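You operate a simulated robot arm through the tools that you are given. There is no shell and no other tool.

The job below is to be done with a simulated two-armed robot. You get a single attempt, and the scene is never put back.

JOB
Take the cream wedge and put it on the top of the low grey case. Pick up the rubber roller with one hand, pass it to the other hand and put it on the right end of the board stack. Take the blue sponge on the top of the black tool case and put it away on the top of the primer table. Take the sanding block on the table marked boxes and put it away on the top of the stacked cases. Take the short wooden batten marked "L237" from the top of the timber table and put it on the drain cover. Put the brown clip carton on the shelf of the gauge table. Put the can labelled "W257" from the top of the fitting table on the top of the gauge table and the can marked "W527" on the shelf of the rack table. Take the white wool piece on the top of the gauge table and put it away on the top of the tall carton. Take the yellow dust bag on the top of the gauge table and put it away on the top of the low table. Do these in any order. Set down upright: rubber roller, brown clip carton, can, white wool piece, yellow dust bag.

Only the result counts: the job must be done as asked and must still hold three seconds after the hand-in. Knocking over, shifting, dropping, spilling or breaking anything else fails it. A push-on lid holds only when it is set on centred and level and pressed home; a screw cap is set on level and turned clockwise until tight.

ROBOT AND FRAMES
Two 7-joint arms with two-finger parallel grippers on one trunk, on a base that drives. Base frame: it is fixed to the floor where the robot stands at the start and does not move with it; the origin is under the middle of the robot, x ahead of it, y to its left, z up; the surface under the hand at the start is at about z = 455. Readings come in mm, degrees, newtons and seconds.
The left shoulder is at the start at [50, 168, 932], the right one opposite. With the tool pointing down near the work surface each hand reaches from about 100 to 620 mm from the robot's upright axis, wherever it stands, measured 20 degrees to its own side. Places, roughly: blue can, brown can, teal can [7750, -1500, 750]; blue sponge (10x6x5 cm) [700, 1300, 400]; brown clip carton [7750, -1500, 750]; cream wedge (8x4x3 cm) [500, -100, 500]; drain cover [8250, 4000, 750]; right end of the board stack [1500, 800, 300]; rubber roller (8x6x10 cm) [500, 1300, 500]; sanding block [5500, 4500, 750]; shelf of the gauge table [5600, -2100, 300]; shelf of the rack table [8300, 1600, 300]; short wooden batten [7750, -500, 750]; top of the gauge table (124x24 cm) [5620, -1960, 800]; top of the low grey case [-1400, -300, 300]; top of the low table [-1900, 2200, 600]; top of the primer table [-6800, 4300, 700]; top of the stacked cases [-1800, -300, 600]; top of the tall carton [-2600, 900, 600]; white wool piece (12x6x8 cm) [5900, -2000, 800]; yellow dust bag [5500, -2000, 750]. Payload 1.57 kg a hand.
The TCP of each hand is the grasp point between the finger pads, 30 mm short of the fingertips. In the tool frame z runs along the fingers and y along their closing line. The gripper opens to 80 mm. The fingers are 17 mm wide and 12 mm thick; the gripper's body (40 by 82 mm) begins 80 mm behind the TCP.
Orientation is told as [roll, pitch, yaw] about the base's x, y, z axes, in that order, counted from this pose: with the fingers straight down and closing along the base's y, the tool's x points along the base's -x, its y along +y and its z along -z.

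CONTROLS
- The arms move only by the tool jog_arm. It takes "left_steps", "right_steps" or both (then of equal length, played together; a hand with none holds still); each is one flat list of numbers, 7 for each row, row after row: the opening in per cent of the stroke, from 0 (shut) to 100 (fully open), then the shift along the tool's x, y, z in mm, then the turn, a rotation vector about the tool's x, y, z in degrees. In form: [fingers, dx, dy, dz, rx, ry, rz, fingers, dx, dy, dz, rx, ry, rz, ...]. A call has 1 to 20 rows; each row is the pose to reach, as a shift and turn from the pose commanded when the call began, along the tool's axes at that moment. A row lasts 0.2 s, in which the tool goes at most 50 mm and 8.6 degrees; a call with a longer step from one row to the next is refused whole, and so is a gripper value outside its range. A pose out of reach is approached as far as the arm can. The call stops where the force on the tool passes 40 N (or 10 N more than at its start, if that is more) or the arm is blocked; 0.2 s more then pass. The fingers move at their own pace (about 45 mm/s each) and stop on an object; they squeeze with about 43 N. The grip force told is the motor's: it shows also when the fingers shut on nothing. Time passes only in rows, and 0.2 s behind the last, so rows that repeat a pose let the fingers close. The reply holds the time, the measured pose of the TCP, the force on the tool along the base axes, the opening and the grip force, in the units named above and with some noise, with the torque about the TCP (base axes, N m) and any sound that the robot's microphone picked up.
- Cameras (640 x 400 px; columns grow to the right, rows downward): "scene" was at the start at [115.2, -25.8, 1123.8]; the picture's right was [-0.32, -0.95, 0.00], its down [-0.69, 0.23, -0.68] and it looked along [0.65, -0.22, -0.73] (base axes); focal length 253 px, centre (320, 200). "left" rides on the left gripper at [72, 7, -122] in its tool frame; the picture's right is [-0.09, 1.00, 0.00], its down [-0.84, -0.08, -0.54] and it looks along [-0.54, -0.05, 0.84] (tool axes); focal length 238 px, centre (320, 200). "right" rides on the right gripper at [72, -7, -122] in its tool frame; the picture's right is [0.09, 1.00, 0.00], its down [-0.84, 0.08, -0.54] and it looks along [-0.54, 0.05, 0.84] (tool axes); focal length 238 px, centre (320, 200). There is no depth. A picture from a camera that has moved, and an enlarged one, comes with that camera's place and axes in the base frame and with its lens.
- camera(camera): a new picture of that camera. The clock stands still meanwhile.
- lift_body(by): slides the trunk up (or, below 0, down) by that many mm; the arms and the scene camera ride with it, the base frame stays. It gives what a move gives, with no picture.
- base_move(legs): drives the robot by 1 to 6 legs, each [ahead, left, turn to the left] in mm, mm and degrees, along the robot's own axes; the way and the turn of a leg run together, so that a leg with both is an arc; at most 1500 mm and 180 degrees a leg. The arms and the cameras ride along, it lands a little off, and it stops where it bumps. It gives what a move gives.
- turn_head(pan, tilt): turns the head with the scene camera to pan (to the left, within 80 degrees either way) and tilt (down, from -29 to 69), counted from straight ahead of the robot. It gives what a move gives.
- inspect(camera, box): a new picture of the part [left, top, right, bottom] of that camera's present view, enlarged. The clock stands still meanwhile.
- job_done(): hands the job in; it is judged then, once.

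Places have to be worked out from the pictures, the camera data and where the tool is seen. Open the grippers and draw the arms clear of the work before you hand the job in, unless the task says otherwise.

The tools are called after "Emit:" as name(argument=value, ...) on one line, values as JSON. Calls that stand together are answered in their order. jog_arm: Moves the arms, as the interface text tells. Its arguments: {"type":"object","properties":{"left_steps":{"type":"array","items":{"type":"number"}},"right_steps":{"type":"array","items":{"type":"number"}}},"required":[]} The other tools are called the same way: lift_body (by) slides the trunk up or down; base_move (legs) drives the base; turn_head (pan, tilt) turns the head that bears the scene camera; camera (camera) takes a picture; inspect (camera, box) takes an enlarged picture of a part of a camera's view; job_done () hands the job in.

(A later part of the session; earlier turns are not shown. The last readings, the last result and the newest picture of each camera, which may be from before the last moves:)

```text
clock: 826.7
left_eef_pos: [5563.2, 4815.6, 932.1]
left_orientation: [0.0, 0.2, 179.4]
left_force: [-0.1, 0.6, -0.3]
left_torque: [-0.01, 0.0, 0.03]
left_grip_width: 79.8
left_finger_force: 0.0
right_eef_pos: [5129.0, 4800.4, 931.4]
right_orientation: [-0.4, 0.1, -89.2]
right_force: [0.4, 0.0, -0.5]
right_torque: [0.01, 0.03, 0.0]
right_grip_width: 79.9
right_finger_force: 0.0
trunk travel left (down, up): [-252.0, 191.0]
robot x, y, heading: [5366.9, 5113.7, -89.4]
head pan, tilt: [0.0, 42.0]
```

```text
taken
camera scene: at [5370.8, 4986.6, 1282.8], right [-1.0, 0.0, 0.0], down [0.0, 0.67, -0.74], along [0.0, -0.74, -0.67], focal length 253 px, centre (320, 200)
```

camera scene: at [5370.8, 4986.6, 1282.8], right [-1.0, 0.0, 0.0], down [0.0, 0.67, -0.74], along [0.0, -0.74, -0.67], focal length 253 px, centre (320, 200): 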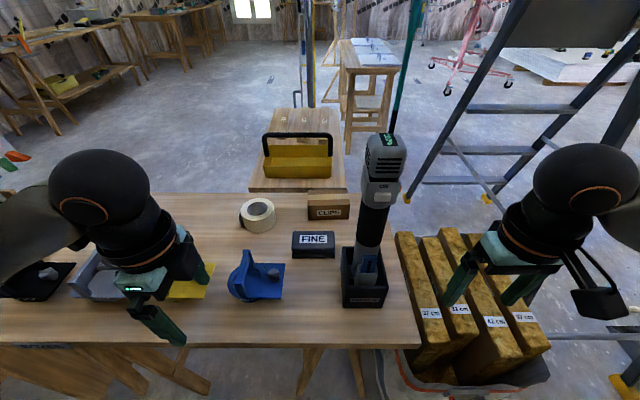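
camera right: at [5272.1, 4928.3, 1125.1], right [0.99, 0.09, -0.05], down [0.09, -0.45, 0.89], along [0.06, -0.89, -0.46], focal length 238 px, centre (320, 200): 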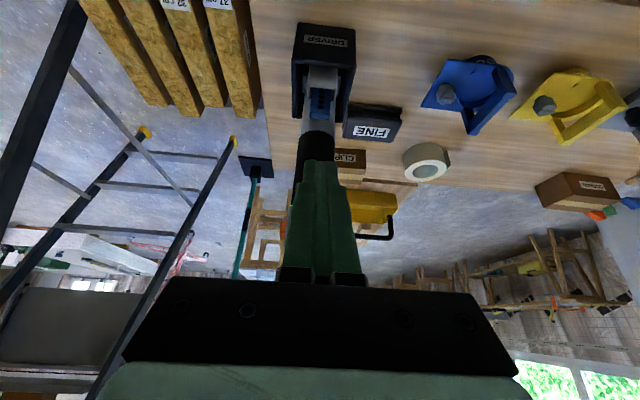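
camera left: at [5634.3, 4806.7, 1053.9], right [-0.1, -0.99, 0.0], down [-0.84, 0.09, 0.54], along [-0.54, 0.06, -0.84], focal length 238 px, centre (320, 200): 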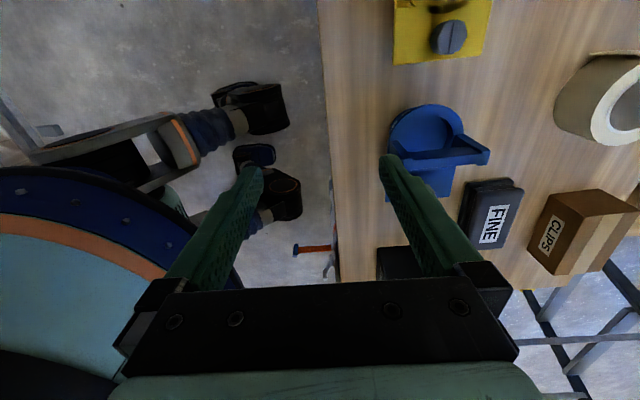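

I repeat with smaller steps to bring the left hand above the FINE block.

Emit:
jog_arm(left_steps=[100, -23, 32, 0, 0, 0, 0, 100, -46, 65, 0, 0, 0, 0, 100, -69, 97, 0, 0, 0, 0, 100, -92, 130, 0, 0, 0, 0, 100, -115, 162, 0, 0, 0, 0, 100, -138, 195, 0, 0, 0, 0, 100, -159, 227, 0, 0, 0, 0, 100, -159, 227, 0, 0, 0, 0])

Emit:
camera(camera="left")

Emit:
inspect(camera="left", box=[240, 40, 400, 180])

Emit:
camera(camera="scene")

```text
clock: 828.5
left_eef_pos: [5400.8, 4588.2, 932.2]
left_orientation: [0.2, 0.0, 179.2]
left_force: [-0.2, -0.7, -0.8]
left_torque: [-0.03, 0.01, -0.01]
left_grip_width: 80.0
left_finger_force: 0.1
right_eef_pos: [5129.6, 4800.3, 932.1]
right_orientation: [-0.4, 0.0, -89.2]
right_force: [-0.1, 0.1, 0.3]
right_torque: [-0.01, -0.01, -0.03]
right_grip_width: 80.1
right_finger_force: 0.0
trunk travel left (down, up): [-252.0, 191.0]
robot x, y, heading: [5370.6, 5110.4, -89.7]
head pan, tilt: [0.0, 42.0]
```

```text
taken
camera left: at [5471.6, 4581.7, 1054.4], right [-0.11, -0.99, 0.0], down [-0.84, 0.09, 0.54], along [-0.54, 0.06, -0.84], focal length 238 px, centre (320, 200)
```

left: 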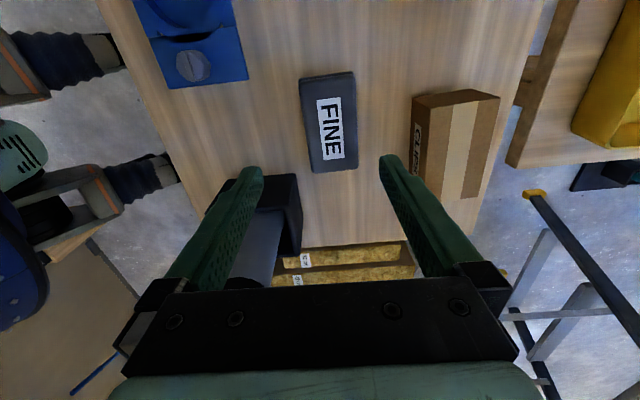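

```text
2.86 times, centred on (320, 110) of left
camera zoom: at [5471.6, 4581.7, 1054.4], right [-0.11, -0.99, 0.0], down [-0.84, 0.09, 0.54], along [-0.54, 0.06, -0.84], focal length 681 px, centre (320, 457)
```

zoom: 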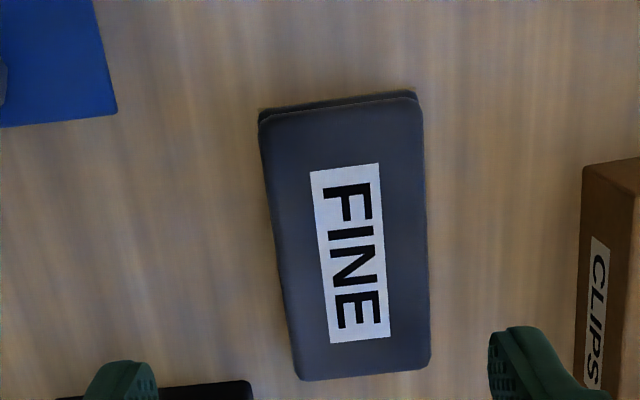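

```text
taken
camera scene: at [5370.9, 4987.0, 1282.9], right [-1.0, 0.0, 0.0], down [0.0, 0.67, -0.74], along [0.0, -0.74, -0.67], focal length 253 px, centre (320, 200)
```

scene: 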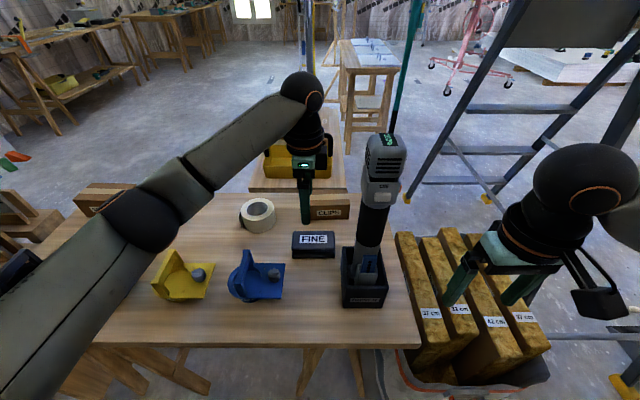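

The FINE block is centred +12 mm in y from the gripper; driver holder and CLIPS box leave enough room. I shift (+8, +12), descend to TCP z ≈ 800 and look.

Emit:
jog_arm(left_steps=[100, 8, 12, 0, 0, 0, 0, 100, 8, 12, 40, 0, 0, 0, 100, 8, 12, 80, 0, 0, 0, 100, 8, 12, 115, 0, 0, 0, 100, 8, 12, 130, 0, 0, 0, 100, 8, 12, 130, 0, 0, 0])

Emit:
camera(camera="left")

Emit:
inspect(camera="scene", box=[250, 100, 410, 310])

```text
clock: 829.9
left_eef_pos: [5409.5, 4577.2, 802.7]
left_orientation: [0.2, 0.0, 179.1]
left_force: [-0.1, -0.2, -0.2]
left_torque: [0.0, 0.01, -0.01]
left_grip_width: 80.1
left_finger_force: 0.1
right_eef_pos: [5127.8, 4800.1, 931.8]
right_orientation: [-0.4, 0.0, -89.1]
right_force: [-1.2, 0.2, -0.4]
right_torque: [0.0, -0.01, 0.0]
right_grip_width: 80.1
right_finger_force: 0.1
trunk travel left (down, up): [-252.0, 191.0]
robot x, y, heading: [5368.6, 5111.4, -89.7]
head pan, tilt: [0.0, 42.0]
```

```text
taken
camera left: at [5480.2, 4569.7, 924.4], right [-0.11, -0.99, 0.0], down [-0.84, 0.09, 0.54], along [-0.54, 0.06, -0.84], focal length 238 px, centre (320, 200)
```

left: 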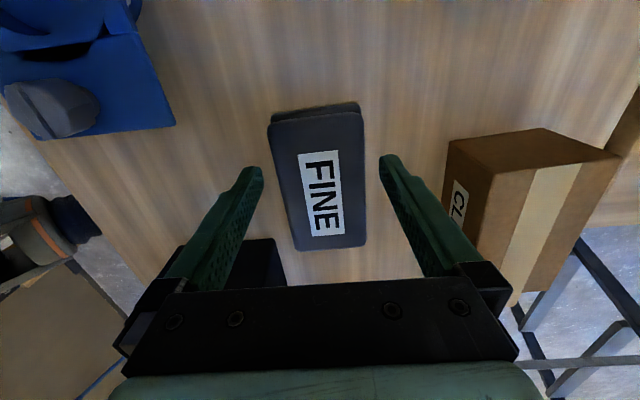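

```text
1.90 times, centred on (330, 205) of scene
camera zoom: at [5370.9, 4987.0, 1282.9], right [-1.0, 0.0, 0.0], down [0.0, 0.67, -0.74], along [0.0, -0.74, -0.67], focal length 481 px, centre (301, 190)
```

zoom: 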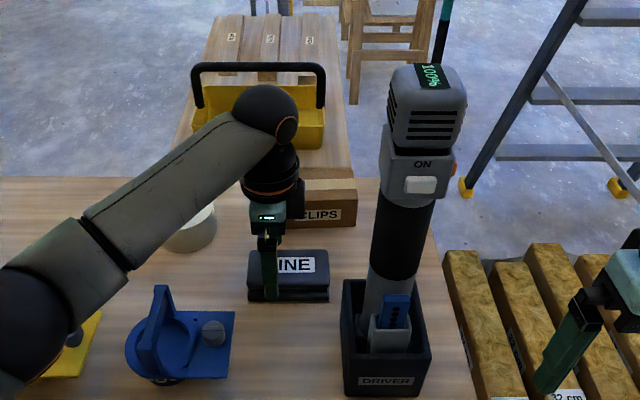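

Fingers straddle the block. I descend a further 14 mm in small rows, watching for table contact.

Emit:
jog_arm(left_steps=[100, 0, 0, 4, 0, 0, 0, 100, 0, 0, 8, 0, 0, 0, 100, 0, 0, 11, 0, 0, 0, 100, 0, 0, 14, 0, 0, 0])

Emit:
inspect(camera="scene", box=[290, 200, 350, 270])

```text
clock: 830.9
left_eef_pos: [5409.9, 4576.6, 788.7]
left_orientation: [0.2, 0.2, 179.3]
left_force: [0.4, -0.3, 0.2]
left_torque: [-0.02, -0.01, 0.0]
left_grip_width: 80.1
left_finger_force: 0.1
right_eef_pos: [5130.6, 4800.0, 931.2]
right_orientation: [-0.4, 0.0, -89.1]
right_force: [-0.5, -0.9, -0.5]
right_torque: [-0.01, 0.0, 0.0]
right_grip_width: 80.1
right_finger_force: 0.1
trunk travel left (down, up): [-252.0, 191.0]
robot x, y, heading: [5369.1, 5111.3, -89.7]
head pan, tilt: [0.0, 42.0]
```

```text
5.71 times, centred on (320, 235) of scene
camera zoom: at [5370.9, 4987.0, 1282.9], right [-1.0, 0.0, 0.0], down [0.0, 0.67, -0.74], along [0.0, -0.74, -0.67], focal length 1444 px, centre (320, 0)
```

zoom: 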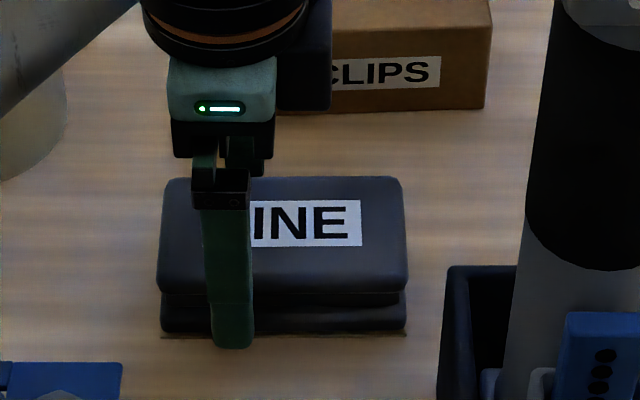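

The fingertip is close to table level beside the block. I close and lift.

Emit:
jog_arm(left_steps=[0, 0, 0, 0, 0, 0, 0, 0, 0, 0, 0, 0, 0, 0, 0, 0, 0, 0, 0, 0, 0, 0, 0, 0, 0, 0, 0, 0, 0, 0, 0, 0, 0, 0, 0])

Emit:
jog_arm(left_steps=[0, 0, 0, -10, 0, 0, 0, 0, 0, 0, -40, 0, 0, 0, 0, 0, 0, -80, 0, 0, 0, 0, 0, 0, -120, 0, 0, 0, 0, 0, 0, -140, 0, 0, 0, 0, 0, 0, -140, 0, 0, 0])

Emit:
camera(camera="left")

Emit:
camera(camera="scene")

```text
clock: 832.1
left_eef_pos: [5410.6, 4576.9, 787.1]
left_orientation: [0.1, 0.1, 179.2]
left_force: [0.1, 0.3, -0.5]
left_torque: [-0.01, -0.03, 0.0]
left_grip_width: 59.5
left_finger_force: 43.3
right_eef_pos: [5129.6, 4800.0, 930.6]
right_orientation: [-0.4, 0.0, -89.2]
right_force: [0.3, 0.3, 0.0]
right_torque: [-0.03, 0.01, -0.01]
right_grip_width: 79.7
right_finger_force: 0.1
trunk travel left (down, up): [-252.0, 191.0]
robot x, y, heading: [5371.3, 5113.4, -89.7]
head pan, tilt: [0.0, 42.0]
```

```text
clock: 833.5
left_eef_pos: [5410.1, 4575.3, 930.6]
left_orientation: [0.0, 0.0, 179.2]
left_force: [0.1, -0.8, -2.2]
left_torque: [0.02, -0.03, -0.04]
left_grip_width: 59.1
left_finger_force: 42.8
right_eef_pos: [5128.1, 4801.1, 931.2]
right_orientation: [-0.3, 0.0, -89.2]
right_force: [0.4, 0.4, 0.0]
right_torque: [0.01, 0.0, 0.02]
right_grip_width: 79.9
right_finger_force: 0.2
trunk travel left (down, up): [-252.0, 191.0]
robot x, y, heading: [5363.9, 5113.7, -89.8]
head pan, tilt: [0.0, 42.0]
```

```text
taken
camera left: at [5480.1, 4568.5, 1051.7], right [-0.1, -0.99, 0.0], down [-0.84, 0.09, 0.54], along [-0.54, 0.06, -0.84], focal length 238 px, centre (320, 200)
```

left: 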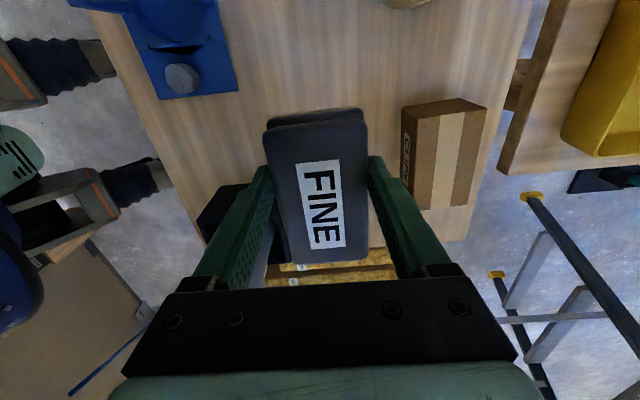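

```text
taken
camera scene: at [5370.9, 4986.9, 1282.9], right [-1.0, 0.0, 0.0], down [0.0, 0.67, -0.74], along [0.0, -0.74, -0.67], focal length 253 px, centre (320, 200)
```

scene: 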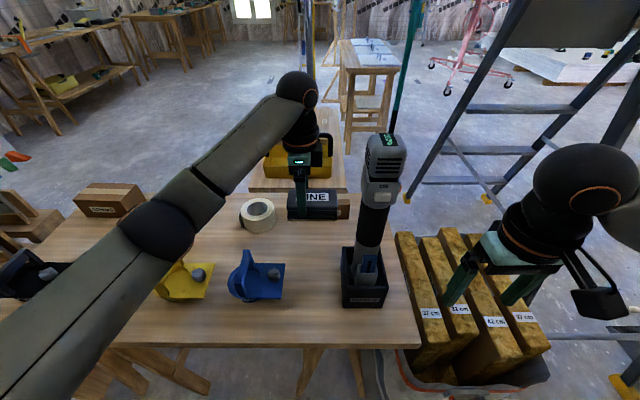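

The sanding block is held. I retract the left hand (moving left first, away from the driver).

Emit:
jog_arm(left_steps=[0, 40, 0, -20, 0, 0, 0, 0, 80, -15, -30, 0, 0, 0, 0, 110, -50, -30, 0, 0, 0, 0, 130, -90, -30, 0, 0, 0, 0, 145, -135, -30, 0, 0, 0, 0, 150, -180, -30, 0, 0, 0, 0, 150, -215, -30, 0, 0, 0, 0, 150, -215, -30, 0, 0, 0])

Emit:
base_move(legs=[[-250, 0, 0]])

Emit:
camera(camera="scene")

```text
clock: 835.3
left_eef_pos: [5563.6, 4791.4, 958.2]
left_orientation: [0.1, 0.1, 179.2]
left_force: [0.2, 0.3, -0.1]
left_torque: [-0.02, -0.07, -0.01]
left_grip_width: 59.4
left_finger_force: 43.2
right_eef_pos: [5129.0, 4799.5, 929.7]
right_orientation: [-0.4, -0.1, -89.1]
right_force: [0.1, 0.1, 1.1]
right_torque: [-0.01, -0.01, -0.02]
right_grip_width: 80.0
right_finger_force: 0.1
trunk travel left (down, up): [-252.0, 191.0]
robot x, y, heading: [5370.5, 5106.8, -89.9]
head pan, tilt: [0.0, 42.0]
```

```text
clock: 837.1
left_eef_pos: [5561.2, 5040.4, 958.9]
left_orientation: [0.1, -0.1, 179.2]
left_force: [0.7, 0.3, -1.1]
left_torque: [-0.05, 0.02, 0.03]
left_grip_width: 59.4
left_finger_force: 43.0
right_eef_pos: [5128.5, 5050.7, 930.4]
right_orientation: [-0.4, 0.1, -89.2]
right_force: [0.0, 1.0, 0.5]
right_torque: [0.0, -0.03, 0.02]
right_grip_width: 80.0
right_finger_force: 0.0
trunk travel left (down, up): [-252.0, 191.0]
robot x, y, heading: [5367.8, 5363.7, -89.4]
head pan, tilt: [0.0, 42.0]
```

```text
taken
camera scene: at [5369.8, 5237.2, 1282.9], right [-1.0, 0.0, 0.0], down [0.0, 0.67, -0.74], along [0.0, -0.74, -0.67], focal length 253 px, centre (320, 200)
```

scene: 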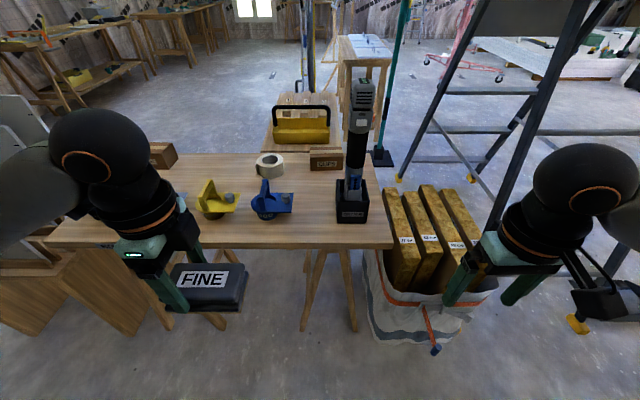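

Block in hand. I drive west through the wide gap between the ladder and the wall, then south-west toward the tool case.

Emit:
lift_body(by=-150)

Emit:
base_move(legs=[[0, -1300, 0], [0, -850, 0]])

Emit:
turn_head(pan=-30, tilt=18)

Emit:
camera(camera="scene")

```text
clock: 838.8
left_eef_pos: [5561.6, 5041.2, 808.1]
left_orientation: [0.1, 0.0, 179.2]
left_force: [0.2, 0.0, -1.8]
left_torque: [0.04, -0.02, 0.0]
left_grip_width: 59.1
left_finger_force: 42.5
right_eef_pos: [5128.0, 5050.7, 781.7]
right_orientation: [-0.4, 0.1, -89.2]
right_force: [0.0, 0.2, 0.0]
right_torque: [-0.01, -0.03, 0.02]
right_grip_width: 80.0
right_finger_force: 0.0
trunk travel left (down, up): [-102.0, 341.0]
robot x, y, heading: [5373.2, 5361.3, -89.7]
head pan, tilt: [0.0, 42.0]
```

```text
clock: 857.8
left_eef_pos: [3421.4, 5043.3, 808.2]
left_orientation: [0.1, 0.0, 178.2]
left_force: [-0.4, -0.4, -1.6]
left_torque: [0.03, -0.02, -0.02]
left_grip_width: 59.3
left_finger_force: 42.3
right_eef_pos: [2988.7, 5058.8, 780.8]
right_orientation: [-0.4, -0.1, -90.1]
right_force: [-0.5, -0.4, 0.3]
right_torque: [0.02, 0.02, -0.01]
right_grip_width: 79.8
right_finger_force: 0.0
trunk travel left (down, up): [-102.0, 341.0]
robot x, y, heading: [3234.6, 5362.4, -91.0]
head pan, tilt: [0.0, 42.0]
```

```text
clock: 858.7
left_eef_pos: [3422.4, 5042.3, 807.5]
left_orientation: [0.1, 0.1, 178.3]
left_force: [0.7, 0.2, -1.1]
left_torque: [0.01, -0.02, 0.0]
left_grip_width: 59.1
left_finger_force: 42.9
right_eef_pos: [2988.6, 5060.5, 781.0]
right_orientation: [-0.4, 0.0, -90.2]
right_force: [-1.1, -1.3, -0.9]
right_torque: [0.01, 0.04, 0.01]
right_grip_width: 80.0
right_finger_force: 0.0
trunk travel left (down, up): [-102.0, 341.0]
robot x, y, heading: [3233.3, 5366.9, -90.8]
head pan, tilt: [-30.0, 18.0]
```

```text
taken
camera scene: at [3186.9, 5245.6, 1170.4], right [-0.86, 0.51, 0.0], down [0.16, 0.27, -0.95], along [-0.49, -0.82, -0.31], focal length 253 px, centre (320, 200)
```

scene: 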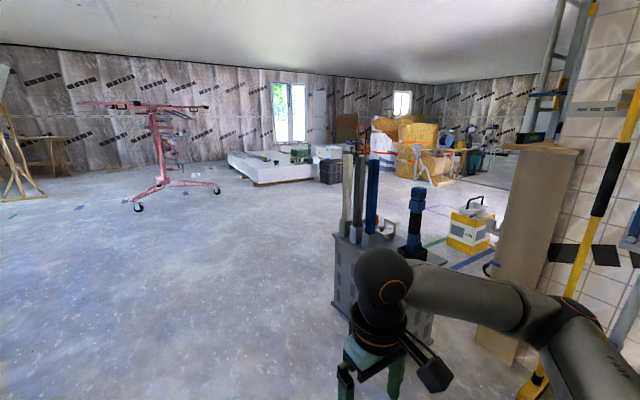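

The crate with tubes is at ≈[2400, 4175]; I pass east of it and continue to the tool case.

Emit:
base_move(legs=[[1400, 0, 0.8], [750, -250, 0]])

Emit:
base_move(legs=[[850, -1150, 0], [400, -1100, 0]])

Emit:
turn_head(pan=0, tilt=42)

Emit:
camera(camera="scene")

```text
clock: 869.4
left_eef_pos: [3141.7, 2928.9, 807.4]
left_orientation: [0.1, 0.1, 177.6]
left_force: [0.6, -1.1, -1.3]
left_torque: [0.0, 0.01, 0.0]
left_grip_width: 59.1
left_finger_force: 42.8
right_eef_pos: [2706.9, 2950.9, 782.0]
right_orientation: [-0.4, 0.0, -90.8]
right_force: [0.7, -0.3, -0.6]
right_torque: [-0.02, 0.0, -0.01]
right_grip_width: 80.0
right_finger_force: 0.0
trunk travel left (down, up): [-102.0, 341.0]
robot x, y, heading: [2961.5, 3254.1, -91.3]
head pan, tilt: [-30.0, 18.0]
```

```text
clock: 889.4
left_eef_pos: [817.0, 1766.8, 808.0]
left_orientation: [0.0, 0.2, 176.4]
left_force: [0.0, -1.0, -2.4]
left_torque: [0.03, -0.04, -0.01]
left_grip_width: 59.0
left_finger_force: 42.4
right_eef_pos: [384.1, 1798.4, 781.2]
right_orientation: [-0.4, 0.0, -92.1]
right_force: [-0.2, 0.0, 0.4]
right_torque: [-0.04, 0.01, 0.01]
right_grip_width: 79.9
right_finger_force: 0.1
trunk travel left (down, up): [-102.0, 341.0]
robot x, y, heading: [640.2, 2095.9, -92.6]
head pan, tilt: [-30.0, 18.0]
```

```text
clock: 890.4
left_eef_pos: [816.5, 1766.5, 808.0]
left_orientation: [0.0, 0.1, 176.3]
left_force: [0.6, -0.1, -0.7]
left_torque: [-0.01, -0.01, 0.01]
left_grip_width: 59.4
left_finger_force: 43.0
right_eef_pos: [383.3, 1797.7, 781.9]
right_orientation: [-0.4, 0.0, -92.1]
right_force: [0.3, -0.7, -0.9]
right_torque: [0.0, -0.02, 0.02]
right_grip_width: 80.4
right_finger_force: 0.1
trunk travel left (down, up): [-102.0, 341.0]
robot x, y, heading: [641.5, 2099.3, -92.5]
head pan, tilt: [0.0, 42.0]
```

```text
taken
camera scene: at [633.8, 1972.0, 1132.9], right [-1.0, 0.05, 0.0], down [0.03, 0.67, -0.74], along [-0.04, -0.74, -0.67], focal length 253 px, centre (320, 200)
```

scene: 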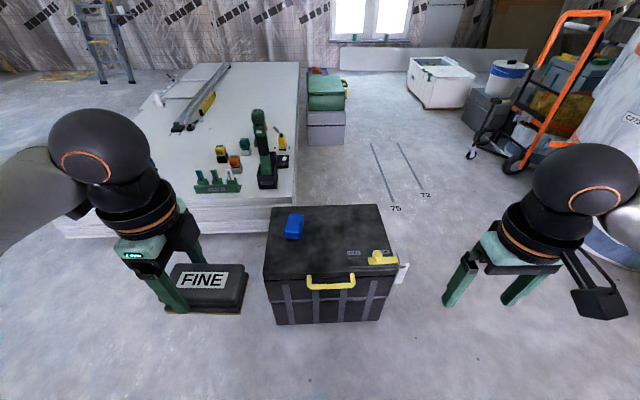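

The tool case with the blue sponge is ahead. I position myself so the right hand can take the sponge.

Emit:
base_move(legs=[[80, 145, 2.5], [140, 0, 0]])

Emit:
jog_arm(right_steps=[100, -36, 26, 0, 0, 0, 4, 100, -72, 52, 0, 0, 0, 8, 100, -108, 78, 0, 0, 0, 8.3, 100, -144, 104, 0, 0, 0, 8.3, 100, -180, 130, 0, 0, 0, 8.3, 100, -210, 156, 0, 0, 0, 8.3, 100, -235, 175, 0, 0, 0, 8.3, 100, -235, 175, 0, 0, 0, 8.3])

Emit:
camera(camera="right")

Emit:
camera(camera="scene")

```text
clock: 893.2
left_eef_pos: [972.9, 1555.2, 808.0]
left_orientation: [0.1, 0.1, 178.8]
left_force: [0.2, 0.1, -1.1]
left_torque: [0.0, -0.01, -0.04]
left_grip_width: 58.9
left_finger_force: 43.1
right_eef_pos: [538.1, 1566.3, 782.0]
right_orientation: [-0.4, 0.0, -89.6]
right_force: [0.3, -0.6, 0.0]
right_torque: [0.0, -0.03, 0.02]
right_grip_width: 80.2
right_finger_force: 0.2
trunk travel left (down, up): [-102.0, 341.0]
robot x, y, heading: [782.2, 1877.0, -90.1]
head pan, tilt: [0.0, 42.0]
```

```text
clock: 895.0
left_eef_pos: [972.3, 1555.0, 809.2]
left_orientation: [0.0, 0.1, 178.8]
left_force: [0.8, -0.2, -0.7]
left_torque: [0.02, -0.03, 0.0]
left_grip_width: 59.2
left_finger_force: 43.2
right_eef_pos: [715.4, 1334.2, 780.0]
right_orientation: [-0.5, -0.1, -97.8]
right_force: [-0.6, 0.2, -0.7]
right_torque: [0.0, -0.01, -0.01]
right_grip_width: 80.2
right_finger_force: 0.0
trunk travel left (down, up): [-102.0, 341.0]
robot x, y, heading: [782.4, 1878.6, -90.1]
head pan, tilt: [0.0, 42.0]
```

```text
taken
camera right: at [719.6, 1404.9, 901.8], right [1.0, -0.04, -0.01], down [-0.03, -0.84, 0.54], along [-0.03, -0.54, -0.84], focal length 238 px, centre (320, 200)
```

right: 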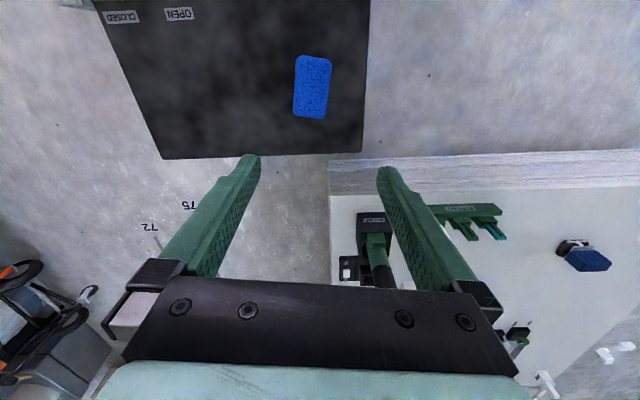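

```text
taken
camera scene: at [781.5, 1752.0, 1132.9], right [-1.0, 0.0, 0.0], down [0.0, 0.67, -0.74], along [0.0, -0.74, -0.67], focal length 253 px, centre (320, 200)
```

scene: 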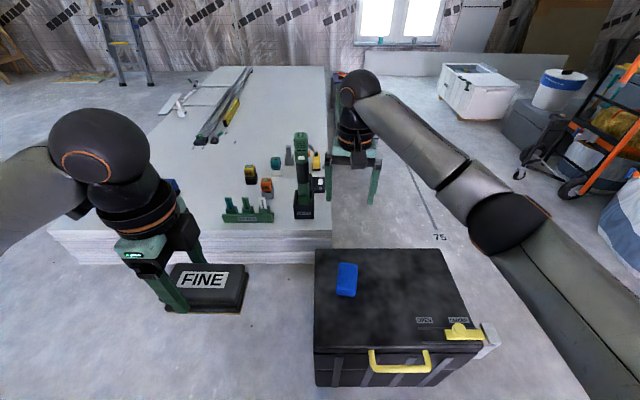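

The sponge centre is ≈[699, 1347], long axis ~80°. I correct and descend to ~50 mm above, then check.

Emit:
jog_arm(right_steps=[100, 10, -18, 30, 0, 0, 1.8, 100, 10, -18, 75, 0, 0, 1.8, 100, 10, -18, 120, 0, 0, 1.8, 100, 10, -18, 165, 0, 0, 1.8, 100, 10, -18, 210, 0, 0, 1.8, 100, 10, -18, 250, 0, 0, 1.8, 100, 10, -18, 270, 0, 0, 1.8, 100, 10, -18, 270, 0, 0, 1.8])

Emit:
camera(camera="right")

```text
clock: 896.8
left_eef_pos: [972.8, 1554.4, 808.3]
left_orientation: [0.1, 0.0, 178.9]
left_force: [-0.3, 0.6, -0.6]
left_torque: [-0.03, -0.01, 0.0]
left_grip_width: 59.1
left_finger_force: 43.3
right_eef_pos: [698.1, 1344.7, 508.3]
right_orientation: [-0.4, -0.1, -99.6]
right_force: [0.4, 0.0, 0.0]
right_torque: [0.04, 0.0, -0.01]
right_grip_width: 80.1
right_finger_force: 0.1
trunk travel left (down, up): [-102.0, 341.0]
robot x, y, heading: [783.4, 1875.6, -90.1]
head pan, tilt: [0.0, 42.0]
```

```text
taken
camera right: at [704.0, 1416.8, 631.1], right [1.0, -0.08, -0.01], down [-0.06, -0.84, 0.54], along [-0.05, -0.54, -0.84], focal length 238 px, centre (320, 200)
```

right: 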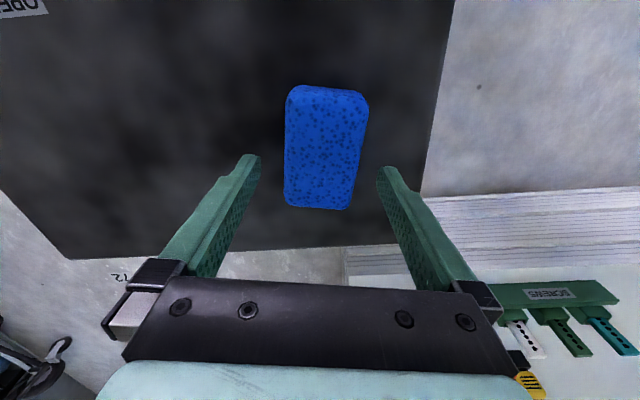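

Centred. I descend 76 mm, close on the sponge, and lift.

Emit:
jog_arm(right_steps=[100, -4, 1, 35, 0, 0, 0, 100, -4, 1, 65, 0, 0, 0, 100, -4, 1, 75, 0, 0, 0, 100, -4, 1, 75, 0, 0, 0, 0, -4, 1, 75, 0, 0, 0, 0, -4, 1, 75, 0, 0, 0, 0, -4, 1, 75, 0, 0, 0, 0, -4, 1, 75, 0, 0, 0, 0, -4, 1, 75, 0, 0, 0])

Emit:
jog_arm(right_steps=[0, 0, 0, -30, 0, 0, 0, 0, 0, 0, -75, 0, 0, 0, 0, 0, 0, -120, 0, 0, 0, 0, 0, 0, -165, 0, 0, 0, 0, 0, 0, -210, 0, 0, 0, 0, 20, 0, -255, 0, 0, 0, 0, 60, 0, -280, 0, 0, 0, 0, 100, -15, -290, 0, 0, 0, 0, 140, -50, -290, 0, 0, 0, 0, 180, -70, -290, 0, 0, 0])

Emit:
camera(camera="right")

```text
clock: 897.5
left_eef_pos: [972.4, 1556.4, 808.5]
left_orientation: [0.1, 0.1, 178.7]
left_force: [-0.1, -0.1, -1.4]
left_torque: [0.02, -0.06, 0.02]
left_grip_width: 59.3
left_finger_force: 43.1
right_eef_pos: [701.2, 1341.0, 449.7]
right_orientation: [0.0, 0.2, -99.5]
right_force: [-1.1, 6.5, 18.5]
right_torque: [0.2, -0.07, 0.15]
right_grip_width: 75.3
right_finger_force: 0.0
trunk travel left (down, up): [-102.0, 341.0]
robot x, y, heading: [784.5, 1876.5, -90.1]
head pan, tilt: [0.0, 42.0]
stopped in row 3 (right hand): the force on the tool passed its limit at 48 N (the readings are from after the stop); the commanded pose is now the measured one
```

```text
refused: row 9 steps farther than a row can; nothing moved
```

```text
taken
camera right: at [705.8, 1413.2, 572.2], right [1.0, -0.07, 0.0], down [-0.06, -0.84, 0.54], along [-0.04, -0.54, -0.84], focal length 238 px, centre (320, 200)
```

right: 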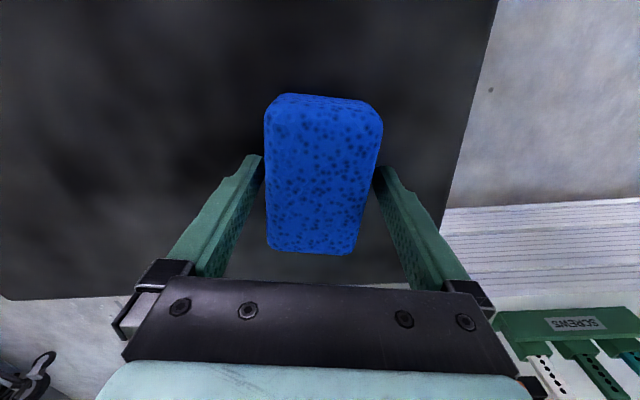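

The fingertips met the case top (≈419, higher than thought). I raise 4 mm and then close on the sponge.

Emit:
jog_arm(right_steps=[100, 0, 0, -3, 0, 0, 0, 100, 0, 0, -5, 0, 0, 0, 0, 0, 0, -5, 0, 0, 0, 0, 0, 0, -5, 0, 0, 0, 0, 0, 0, -5, 0, 0, 0, 0, 0, 0, -5, 0, 0, 0, 0, 0, 0, -5, 0, 0, 0])

Emit:
camera(camera="right")

```text
clock: 899.1
left_eef_pos: [971.7, 1554.6, 808.2]
left_orientation: [0.1, 0.1, 178.8]
left_force: [0.4, -0.5, -1.3]
left_torque: [0.02, -0.04, 0.0]
left_grip_width: 59.2
left_finger_force: 43.2
right_eef_pos: [700.2, 1342.6, 452.0]
right_orientation: [-0.1, 0.3, -99.5]
right_force: [-0.7, 2.1, 5.6]
right_torque: [0.1, -0.06, 0.0]
right_grip_width: 59.1
right_finger_force: 43.3
trunk travel left (down, up): [-102.0, 341.0]
robot x, y, heading: [780.6, 1876.9, -90.1]
head pan, tilt: [0.0, 42.0]
```

```text
taken
camera right: at [705.2, 1413.8, 573.9], right [1.0, -0.07, 0.0], down [-0.06, -0.84, 0.54], along [-0.04, -0.54, -0.84], focal length 238 px, centre (320, 200)
```

right: 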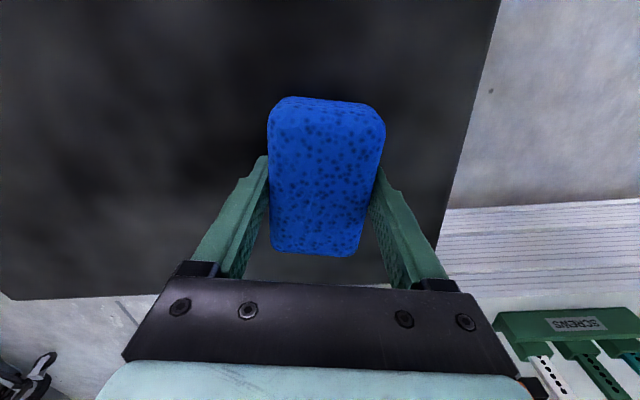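

Sponge gripped (59 mm). I lift it and retract.

Emit:
jog_arm(right_steps=[0, 0, 0, -30, 0, 0, 0, 0, 0, 0, -75, 0, 0, 0, 0, 0, 0, -120, 0, 0, 0, 0, 0, 0, -165, 0, 0, 0, 0, 0, 0, -210, 0, 0, 0, 0, 10, 0, -255, 0, 0, 0, 0, 45, 0, -285, 0, 0, 0, 0, 85, -10, -295, 0, 0, 0, 0, 120, -35, -295, 0, 0, 0, 0, 155, -60, -295, 0, 0, 0, 0, 180, -85, -295, 0, 0, 0])

Emit:
camera(camera="right")

Emit:
camera(camera="scene")

```text
clock: 901.5
left_eef_pos: [973.1, 1555.0, 807.6]
left_orientation: [0.0, 0.2, 178.8]
left_force: [0.4, -0.8, -1.4]
left_torque: [0.02, -0.02, 0.04]
left_grip_width: 59.2
left_finger_force: 43.2
right_eef_pos: [645.0, 1534.5, 746.1]
right_orientation: [-0.1, 0.3, -99.6]
right_force: [0.3, 0.1, -0.8]
right_torque: [0.01, -0.04, -0.02]
right_grip_width: 58.8
right_finger_force: 43.3
trunk travel left (down, up): [-102.0, 341.0]
robot x, y, heading: [782.5, 1874.1, -90.3]
head pan, tilt: [0.0, 42.0]
```

```text
taken
camera right: at [651.9, 1605.7, 869.4], right [1.0, -0.07, 0.0], down [-0.06, -0.84, 0.54], along [-0.04, -0.54, -0.84], focal length 238 px, centre (320, 200)
```

right: 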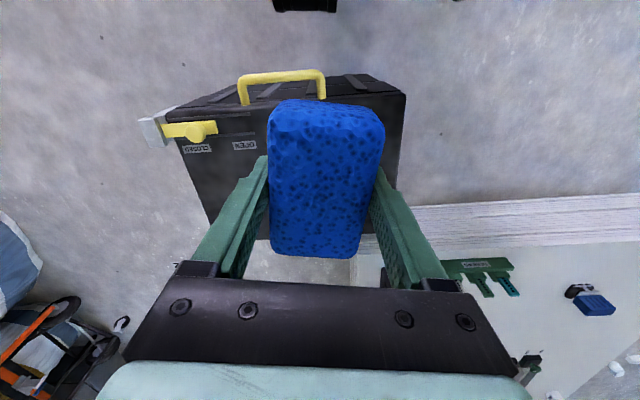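

```text
taken
camera scene: at [781.3, 1752.2, 1132.9], right [-1.0, 0.0, 0.0], down [0.0, 0.67, -0.74], along [0.0, -0.74, -0.67], focal length 253 px, centre (320, 200)
```

scene: 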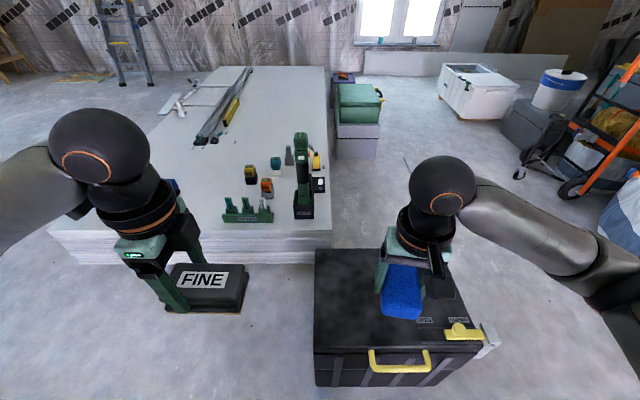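

Both items are in hand. Next the sanding block goes onto the stacked cases from their south side: I drive around the tool case, then south between the green case and the white tub.

Emit:
base_move(legs=[[0, -800, 0.3], [1450, 0, 0], [700, 0, 0]])

Emit:
turn_head(pan=-35, tilt=30)

Emit:
camera(camera="scene")

```text
clock: 919.2
left_eef_pos: [145.3, -591.0, 808.7]
left_orientation: [0.0, 0.1, 178.0]
left_force: [0.9, -0.2, -2.3]
left_torque: [-0.03, -0.05, 0.0]
left_grip_width: 59.0
left_finger_force: 42.4
right_eef_pos: [-181.9, -608.6, 747.0]
right_orientation: [-0.1, 0.2, -100.2]
right_force: [0.5, 0.0, 0.1]
right_torque: [0.0, -0.04, 0.04]
right_grip_width: 59.1
right_finger_force: 43.0
trunk travel left (down, up): [-102.0, 341.0]
robot x, y, heading: [-40.1, -267.6, -90.6]
head pan, tilt: [0.0, 42.0]
```

```text
clock: 920.2
left_eef_pos: [142.6, -590.7, 808.2]
left_orientation: [0.0, 0.1, 178.1]
left_force: [-0.7, -0.4, -0.9]
left_torque: [0.0, -0.06, -0.01]
left_grip_width: 59.2
left_finger_force: 42.6
right_eef_pos: [-182.3, -608.7, 746.6]
right_orientation: [-0.1, 0.2, -100.2]
right_force: [0.2, 0.1, -0.8]
right_torque: [0.04, 0.02, 0.0]
right_grip_width: 59.2
right_finger_force: 43.1
trunk travel left (down, up): [-102.0, 341.0]
robot x, y, heading: [-41.5, -267.9, -91.1]
head pan, tilt: [-35.0, 30.0]
```

```text
taken
camera scene: at [-95.7, -381.0, 1151.1], right [-0.81, 0.59, 0.0], down [0.29, 0.41, -0.87], along [-0.51, -0.7, -0.5], focal length 253 px, centre (320, 200)
```

scene: 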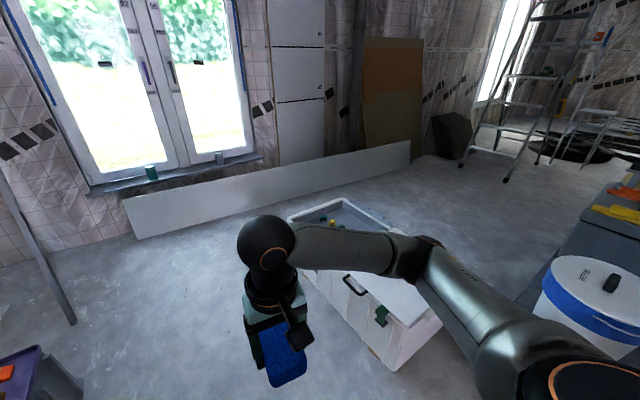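

The tub's south end is at y ≈ −1390 and a long board lies at y ≈ −2200, leaving room to pass. I go down, turn to face north, and back into that lane.

Emit:
base_move(legs=[[620, 0, 0.6], [0, 0, 180], [-900, 0, 0]])

Emit:
turn_head(pan=75, tilt=30)

Emit:
camera(camera="scene")

```text
clock: 935.2
left_eef_pos: [-276.1, -1463.9, 808.0]
left_orientation: [0.0, 0.0, -4.8]
left_force: [-0.1, -0.4, -1.8]
left_torque: [0.03, 0.05, -0.01]
left_grip_width: 59.2
left_finger_force: 42.7
right_eef_pos: [51.2, -1465.5, 746.7]
right_orientation: [-0.1, 0.2, 76.9]
right_force: [0.3, 0.4, -0.8]
right_torque: [-0.01, 0.0, 0.01]
right_grip_width: 58.9
right_finger_force: 43.0
trunk travel left (down, up): [-102.0, 341.0]
robot x, y, heading: [-108.3, -1795.2, 86.1]
head pan, tilt: [-35.0, 30.0]
```

```text
clock: 937.1
left_eef_pos: [-275.5, -1464.0, 808.0]
left_orientation: [0.0, 0.1, -4.8]
left_force: [0.0, 0.4, -0.5]
left_torque: [-0.02, 0.02, 0.02]
left_grip_width: 59.1
left_finger_force: 42.9
right_eef_pos: [50.6, -1463.0, 746.8]
right_orientation: [0.0, 0.3, 76.8]
right_force: [0.5, 0.4, -0.3]
right_torque: [0.0, -0.05, 0.0]
right_grip_width: 58.8
right_finger_force: 42.7
trunk travel left (down, up): [-102.0, 341.0]
robot x, y, heading: [-104.1, -1801.6, 86.2]
head pan, tilt: [75.0, 30.0]
```

```text
taken
camera scene: at [-188.9, -1728.6, 1151.2], right [0.32, 0.95, 0.0], down [0.47, -0.16, -0.87], along [-0.82, 0.28, -0.5], focal length 253 px, centre (320, 200)
```

scene: 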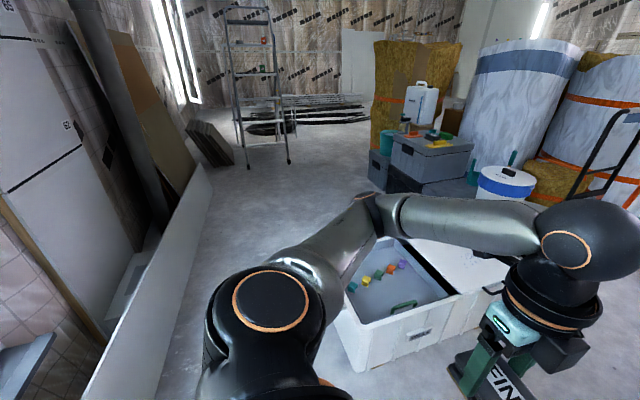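

The lane is ~770 mm wide, centred at y ≈ −1765. I straighten up and move west (sideways) along it.

Emit:
base_move(legs=[[30, 0, 3.8], [0, 700, 0]])

Emit:
base_move(legs=[[0, 800, 0]])

Emit:
turn_head(pan=5, tilt=25)

Emit:
camera(camera="scene")

```text
clock: 944.2
left_eef_pos: [-1005.5, -1449.0, 807.2]
left_orientation: [-0.1, 0.1, -0.8]
left_force: [-0.2, 0.2, -2.5]
left_torque: [0.02, 0.02, 0.03]
left_grip_width: 58.9
left_finger_force: 43.0
right_eef_pos: [-679.1, -1424.7, 747.4]
right_orientation: [-0.1, 0.2, 81.0]
right_force: [0.2, 0.2, 0.1]
right_torque: [0.0, -0.03, 0.01]
right_grip_width: 59.1
right_finger_force: 43.2
trunk travel left (down, up): [-102.0, 341.0]
robot x, y, heading: [-814.4, -1769.5, 89.9]
head pan, tilt: [75.0, 30.0]
```

```text
clock: 951.5
left_eef_pos: [-1792.5, -1449.5, 807.7]
left_orientation: [0.0, 0.2, -1.0]
left_force: [-0.2, -0.3, -1.2]
left_torque: [-0.02, 0.02, 0.0]
left_grip_width: 59.4
left_finger_force: 42.6
right_eef_pos: [-1467.1, -1427.3, 747.1]
right_orientation: [-0.1, 0.2, 80.6]
right_force: [-0.3, -0.5, -0.6]
right_torque: [-0.03, -0.01, -0.01]
right_grip_width: 59.1
right_finger_force: 43.1
trunk travel left (down, up): [-102.0, 341.0]
robot x, y, heading: [-1600.8, -1772.0, 89.8]
head pan, tilt: [75.0, 30.0]
```

```text
clock: 953.0
left_eef_pos: [-1792.8, -1449.2, 808.9]
left_orientation: [0.1, 0.1, -1.1]
left_force: [-0.5, -1.4, -1.7]
left_torque: [0.01, 0.05, 0.01]
left_grip_width: 59.1
left_finger_force: 42.5
right_eef_pos: [-1467.7, -1427.9, 745.9]
right_orientation: [-0.1, 0.2, 80.5]
right_force: [-0.8, 0.0, -1.0]
right_torque: [-0.07, 0.01, 0.04]
right_grip_width: 59.0
right_finger_force: 43.0
trunk travel left (down, up): [-102.0, 341.0]
robot x, y, heading: [-1601.9, -1768.5, 90.1]
head pan, tilt: [5.0, 25.0]
```

```text
taken
camera scene: at [-1610.2, -1638.6, 1159.1], right [1.0, 0.09, 0.0], down [0.04, -0.42, -0.91], along [-0.08, 0.9, -0.42], focal length 253 px, centre (320, 200)
```

scene: 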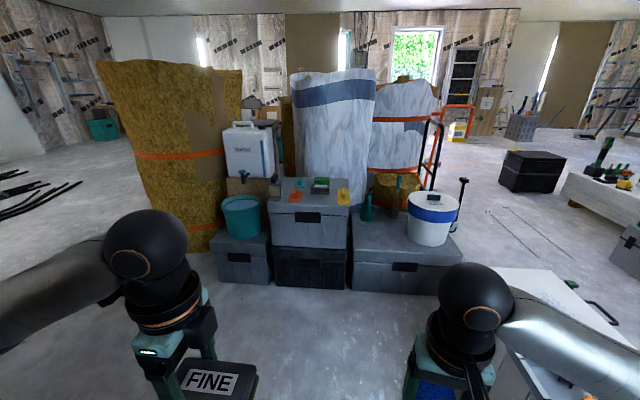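

I now see the stacked cases from the south. I zoom in on their top.

Emit:
inspect(camera="scene", box=[230, 150, 390, 290])

```text
2.86 times, centred on (310, 220) of scene
camera zoom: at [-1610.2, -1638.6, 1159.1], right [1.0, 0.09, 0.0], down [0.04, -0.42, -0.91], along [-0.08, 0.9, -0.42], focal length 722 px, centre (349, 143)
```

zoom: 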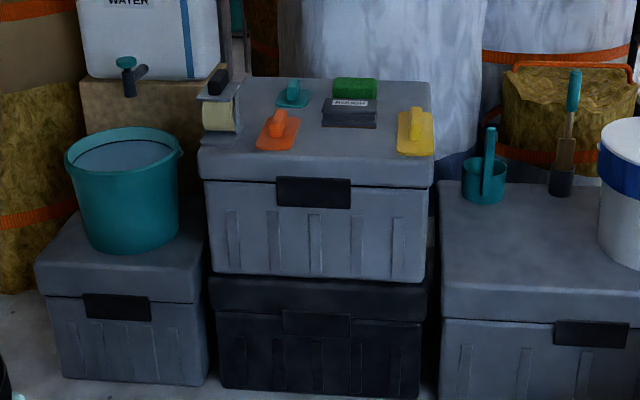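

Free spot at the front middle of the stacked cases' top, between the orange and yellow floats, ≈[−1725, −420], z ≈ 588. I drive up to it.

Emit:
base_move(legs=[[600, 60, 0], [220, 0, 0]])

Emit:
turn_head(pan=8, tilt=42)

Emit:
camera(camera="scene")

Emit:
inspect(camera="scene", box=[230, 90, 430, 240])

```text
clock: 957.6
left_eef_pos: [-1864.8, -631.0, 808.6]
left_orientation: [0.0, 0.1, -0.2]
left_force: [0.8, 0.1, -1.5]
left_torque: [-0.02, 0.04, 0.0]
left_grip_width: 59.0
left_finger_force: 43.2
right_eef_pos: [-1538.0, -603.6, 747.1]
right_orientation: [-0.1, 0.2, 81.5]
right_force: [0.5, -1.2, -1.1]
right_torque: [0.01, 0.02, 0.01]
right_grip_width: 59.2
right_finger_force: 42.8
trunk travel left (down, up): [-102.0, 341.0]
robot x, y, heading: [-1665.9, -950.7, 90.9]
head pan, tilt: [5.0, 25.0]
```

```text
clock: 958.5
left_eef_pos: [-1863.1, -631.2, 808.2]
left_orientation: [0.0, 0.1, -0.2]
left_force: [-0.3, -0.1, -2.5]
left_torque: [0.0, 0.04, 0.0]
left_grip_width: 58.9
left_finger_force: 43.6
right_eef_pos: [-1539.0, -604.1, 747.4]
right_orientation: [-0.1, 0.3, 81.5]
right_force: [-0.5, -0.9, -0.3]
right_torque: [0.02, -0.01, 0.0]
right_grip_width: 59.0
right_finger_force: 42.7
trunk travel left (down, up): [-102.0, 341.0]
robot x, y, heading: [-1665.8, -948.9, 90.6]
head pan, tilt: [8.0, 42.0]
```

```text
taken
camera scene: at [-1681.7, -826.3, 1132.9], right [0.99, 0.15, 0.0], down [0.1, -0.66, -0.74], along [-0.11, 0.73, -0.67], focal length 253 px, centre (320, 200)
```

scene: 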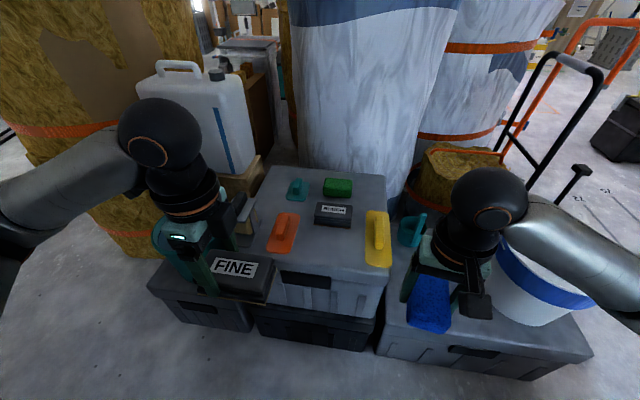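

```text
2.67 times, centred on (330, 165) of scene
camera zoom: at [-1681.7, -826.3, 1132.9], right [0.99, 0.15, 0.0], down [0.1, -0.66, -0.74], along [-0.11, 0.73, -0.67], focal length 674 px, centre (293, 293)
```

zoom: 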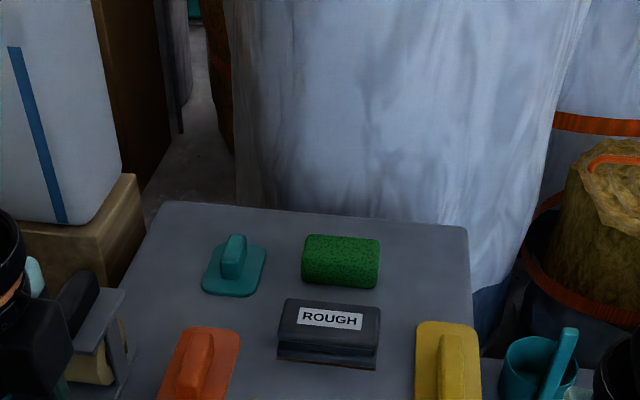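

The cases' top holds a "ROUGH" block and floats, so this is the right place. I zoom in on the free front part.

Emit:
inspect(camera="scene", box=[240, 180, 420, 310])

Emit:
camera(camera="left")

```text
3.08 times, centred on (330, 245) of scene
camera zoom: at [-1681.7, -826.3, 1132.9], right [0.99, 0.15, 0.0], down [0.1, -0.66, -0.74], along [-0.11, 0.73, -0.67], focal length 778 px, centre (289, 62)
```

zoom: 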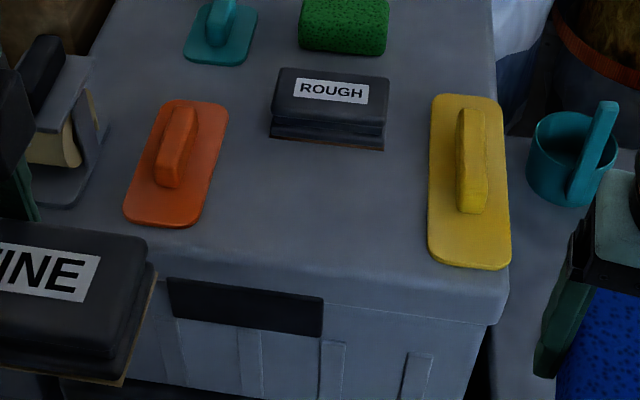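

```text
taken
camera left: at [-1936.4, -623.7, 929.8], right [0.1, 1.0, 0.0], down [0.84, -0.08, 0.54], along [0.54, -0.05, -0.84], focal length 238 px, centre (320, 200)
```

left: 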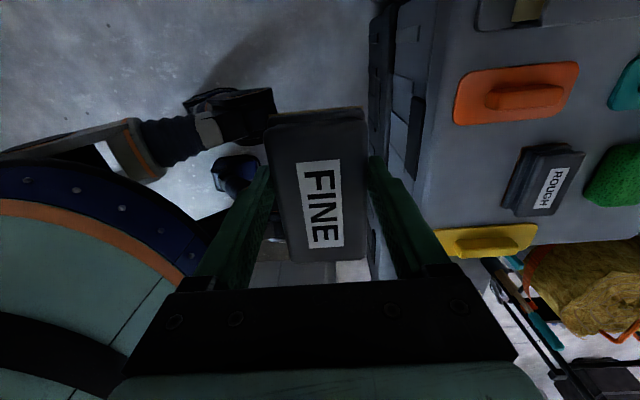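

Target centre ≈[−1722, −404] (36 mm in front of ROUGH, between the floats). I move the block over it.

Emit:
jog_arm(left_steps=[0, -21, 38, 0, 0, 0, 0, 0, -42, 76, 0, 0, 0, 0, 0, -63, 114, 0, 0, 0, 0, 0, -85, 152, 0, 0, 0, 0, 0, -107, 190, 0, 0, 0, 0, 0, -128, 227, 0, 0, 0, 0, 0, -128, 227, 40, 0, 0, 0, 0, -128, 227, 80, 0, 0, 0, 0, -128, 227, 110, 0, 0, 0, 0, -128, 227, 110, 0, 0, 0])

Emit:
camera(camera="left")

Emit:
inspect(camera="scene", box=[240, 150, 420, 310])

```text
clock: 960.6
left_eef_pos: [-1737.0, -403.4, 700.0]
left_orientation: [0.1, 0.0, -0.2]
left_force: [0.2, -0.3, -1.8]
left_torque: [0.0, 0.01, -0.01]
left_grip_width: 59.3
left_finger_force: 43.1
right_eef_pos: [-1538.6, -603.5, 747.5]
right_orientation: [-0.1, 0.3, 81.5]
right_force: [-0.5, -0.2, -0.1]
right_torque: [-0.02, 0.02, 0.01]
right_grip_width: 59.0
right_finger_force: 42.8
trunk travel left (down, up): [-102.0, 341.0]
robot x, y, heading: [-1663.9, -946.3, 90.7]
head pan, tilt: [8.0, 42.0]
```

```text
taken
camera left: at [-1808.6, -396.5, 821.2], right [0.1, 1.0, 0.0], down [0.84, -0.08, 0.54], along [0.54, -0.05, -0.84], focal length 238 px, centre (320, 200)
```

left: 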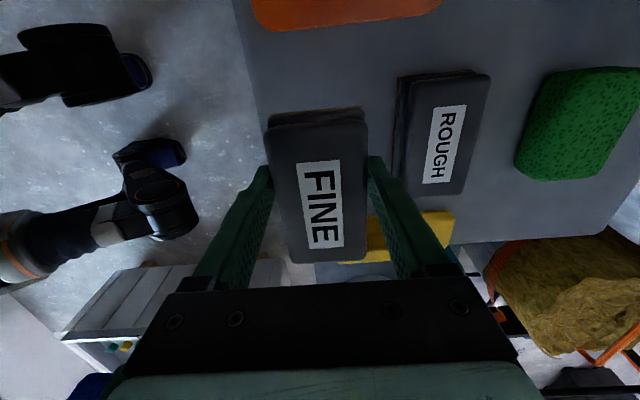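

```text
2.50 times, centred on (330, 230) of scene
camera zoom: at [-1681.7, -826.2, 1132.9], right [0.99, 0.15, 0.0], down [0.1, -0.66, -0.74], along [-0.11, 0.73, -0.67], focal length 632 px, centre (295, 125)
```

zoom: 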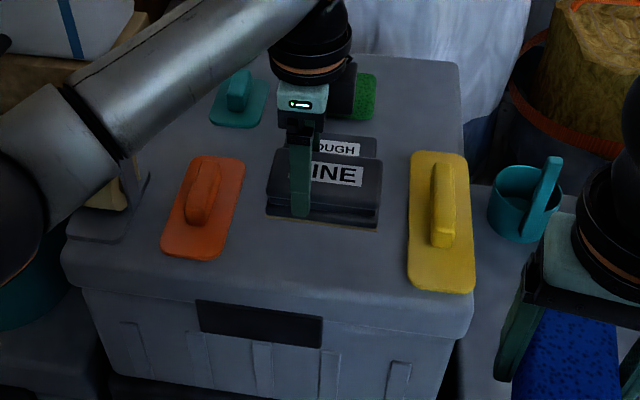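

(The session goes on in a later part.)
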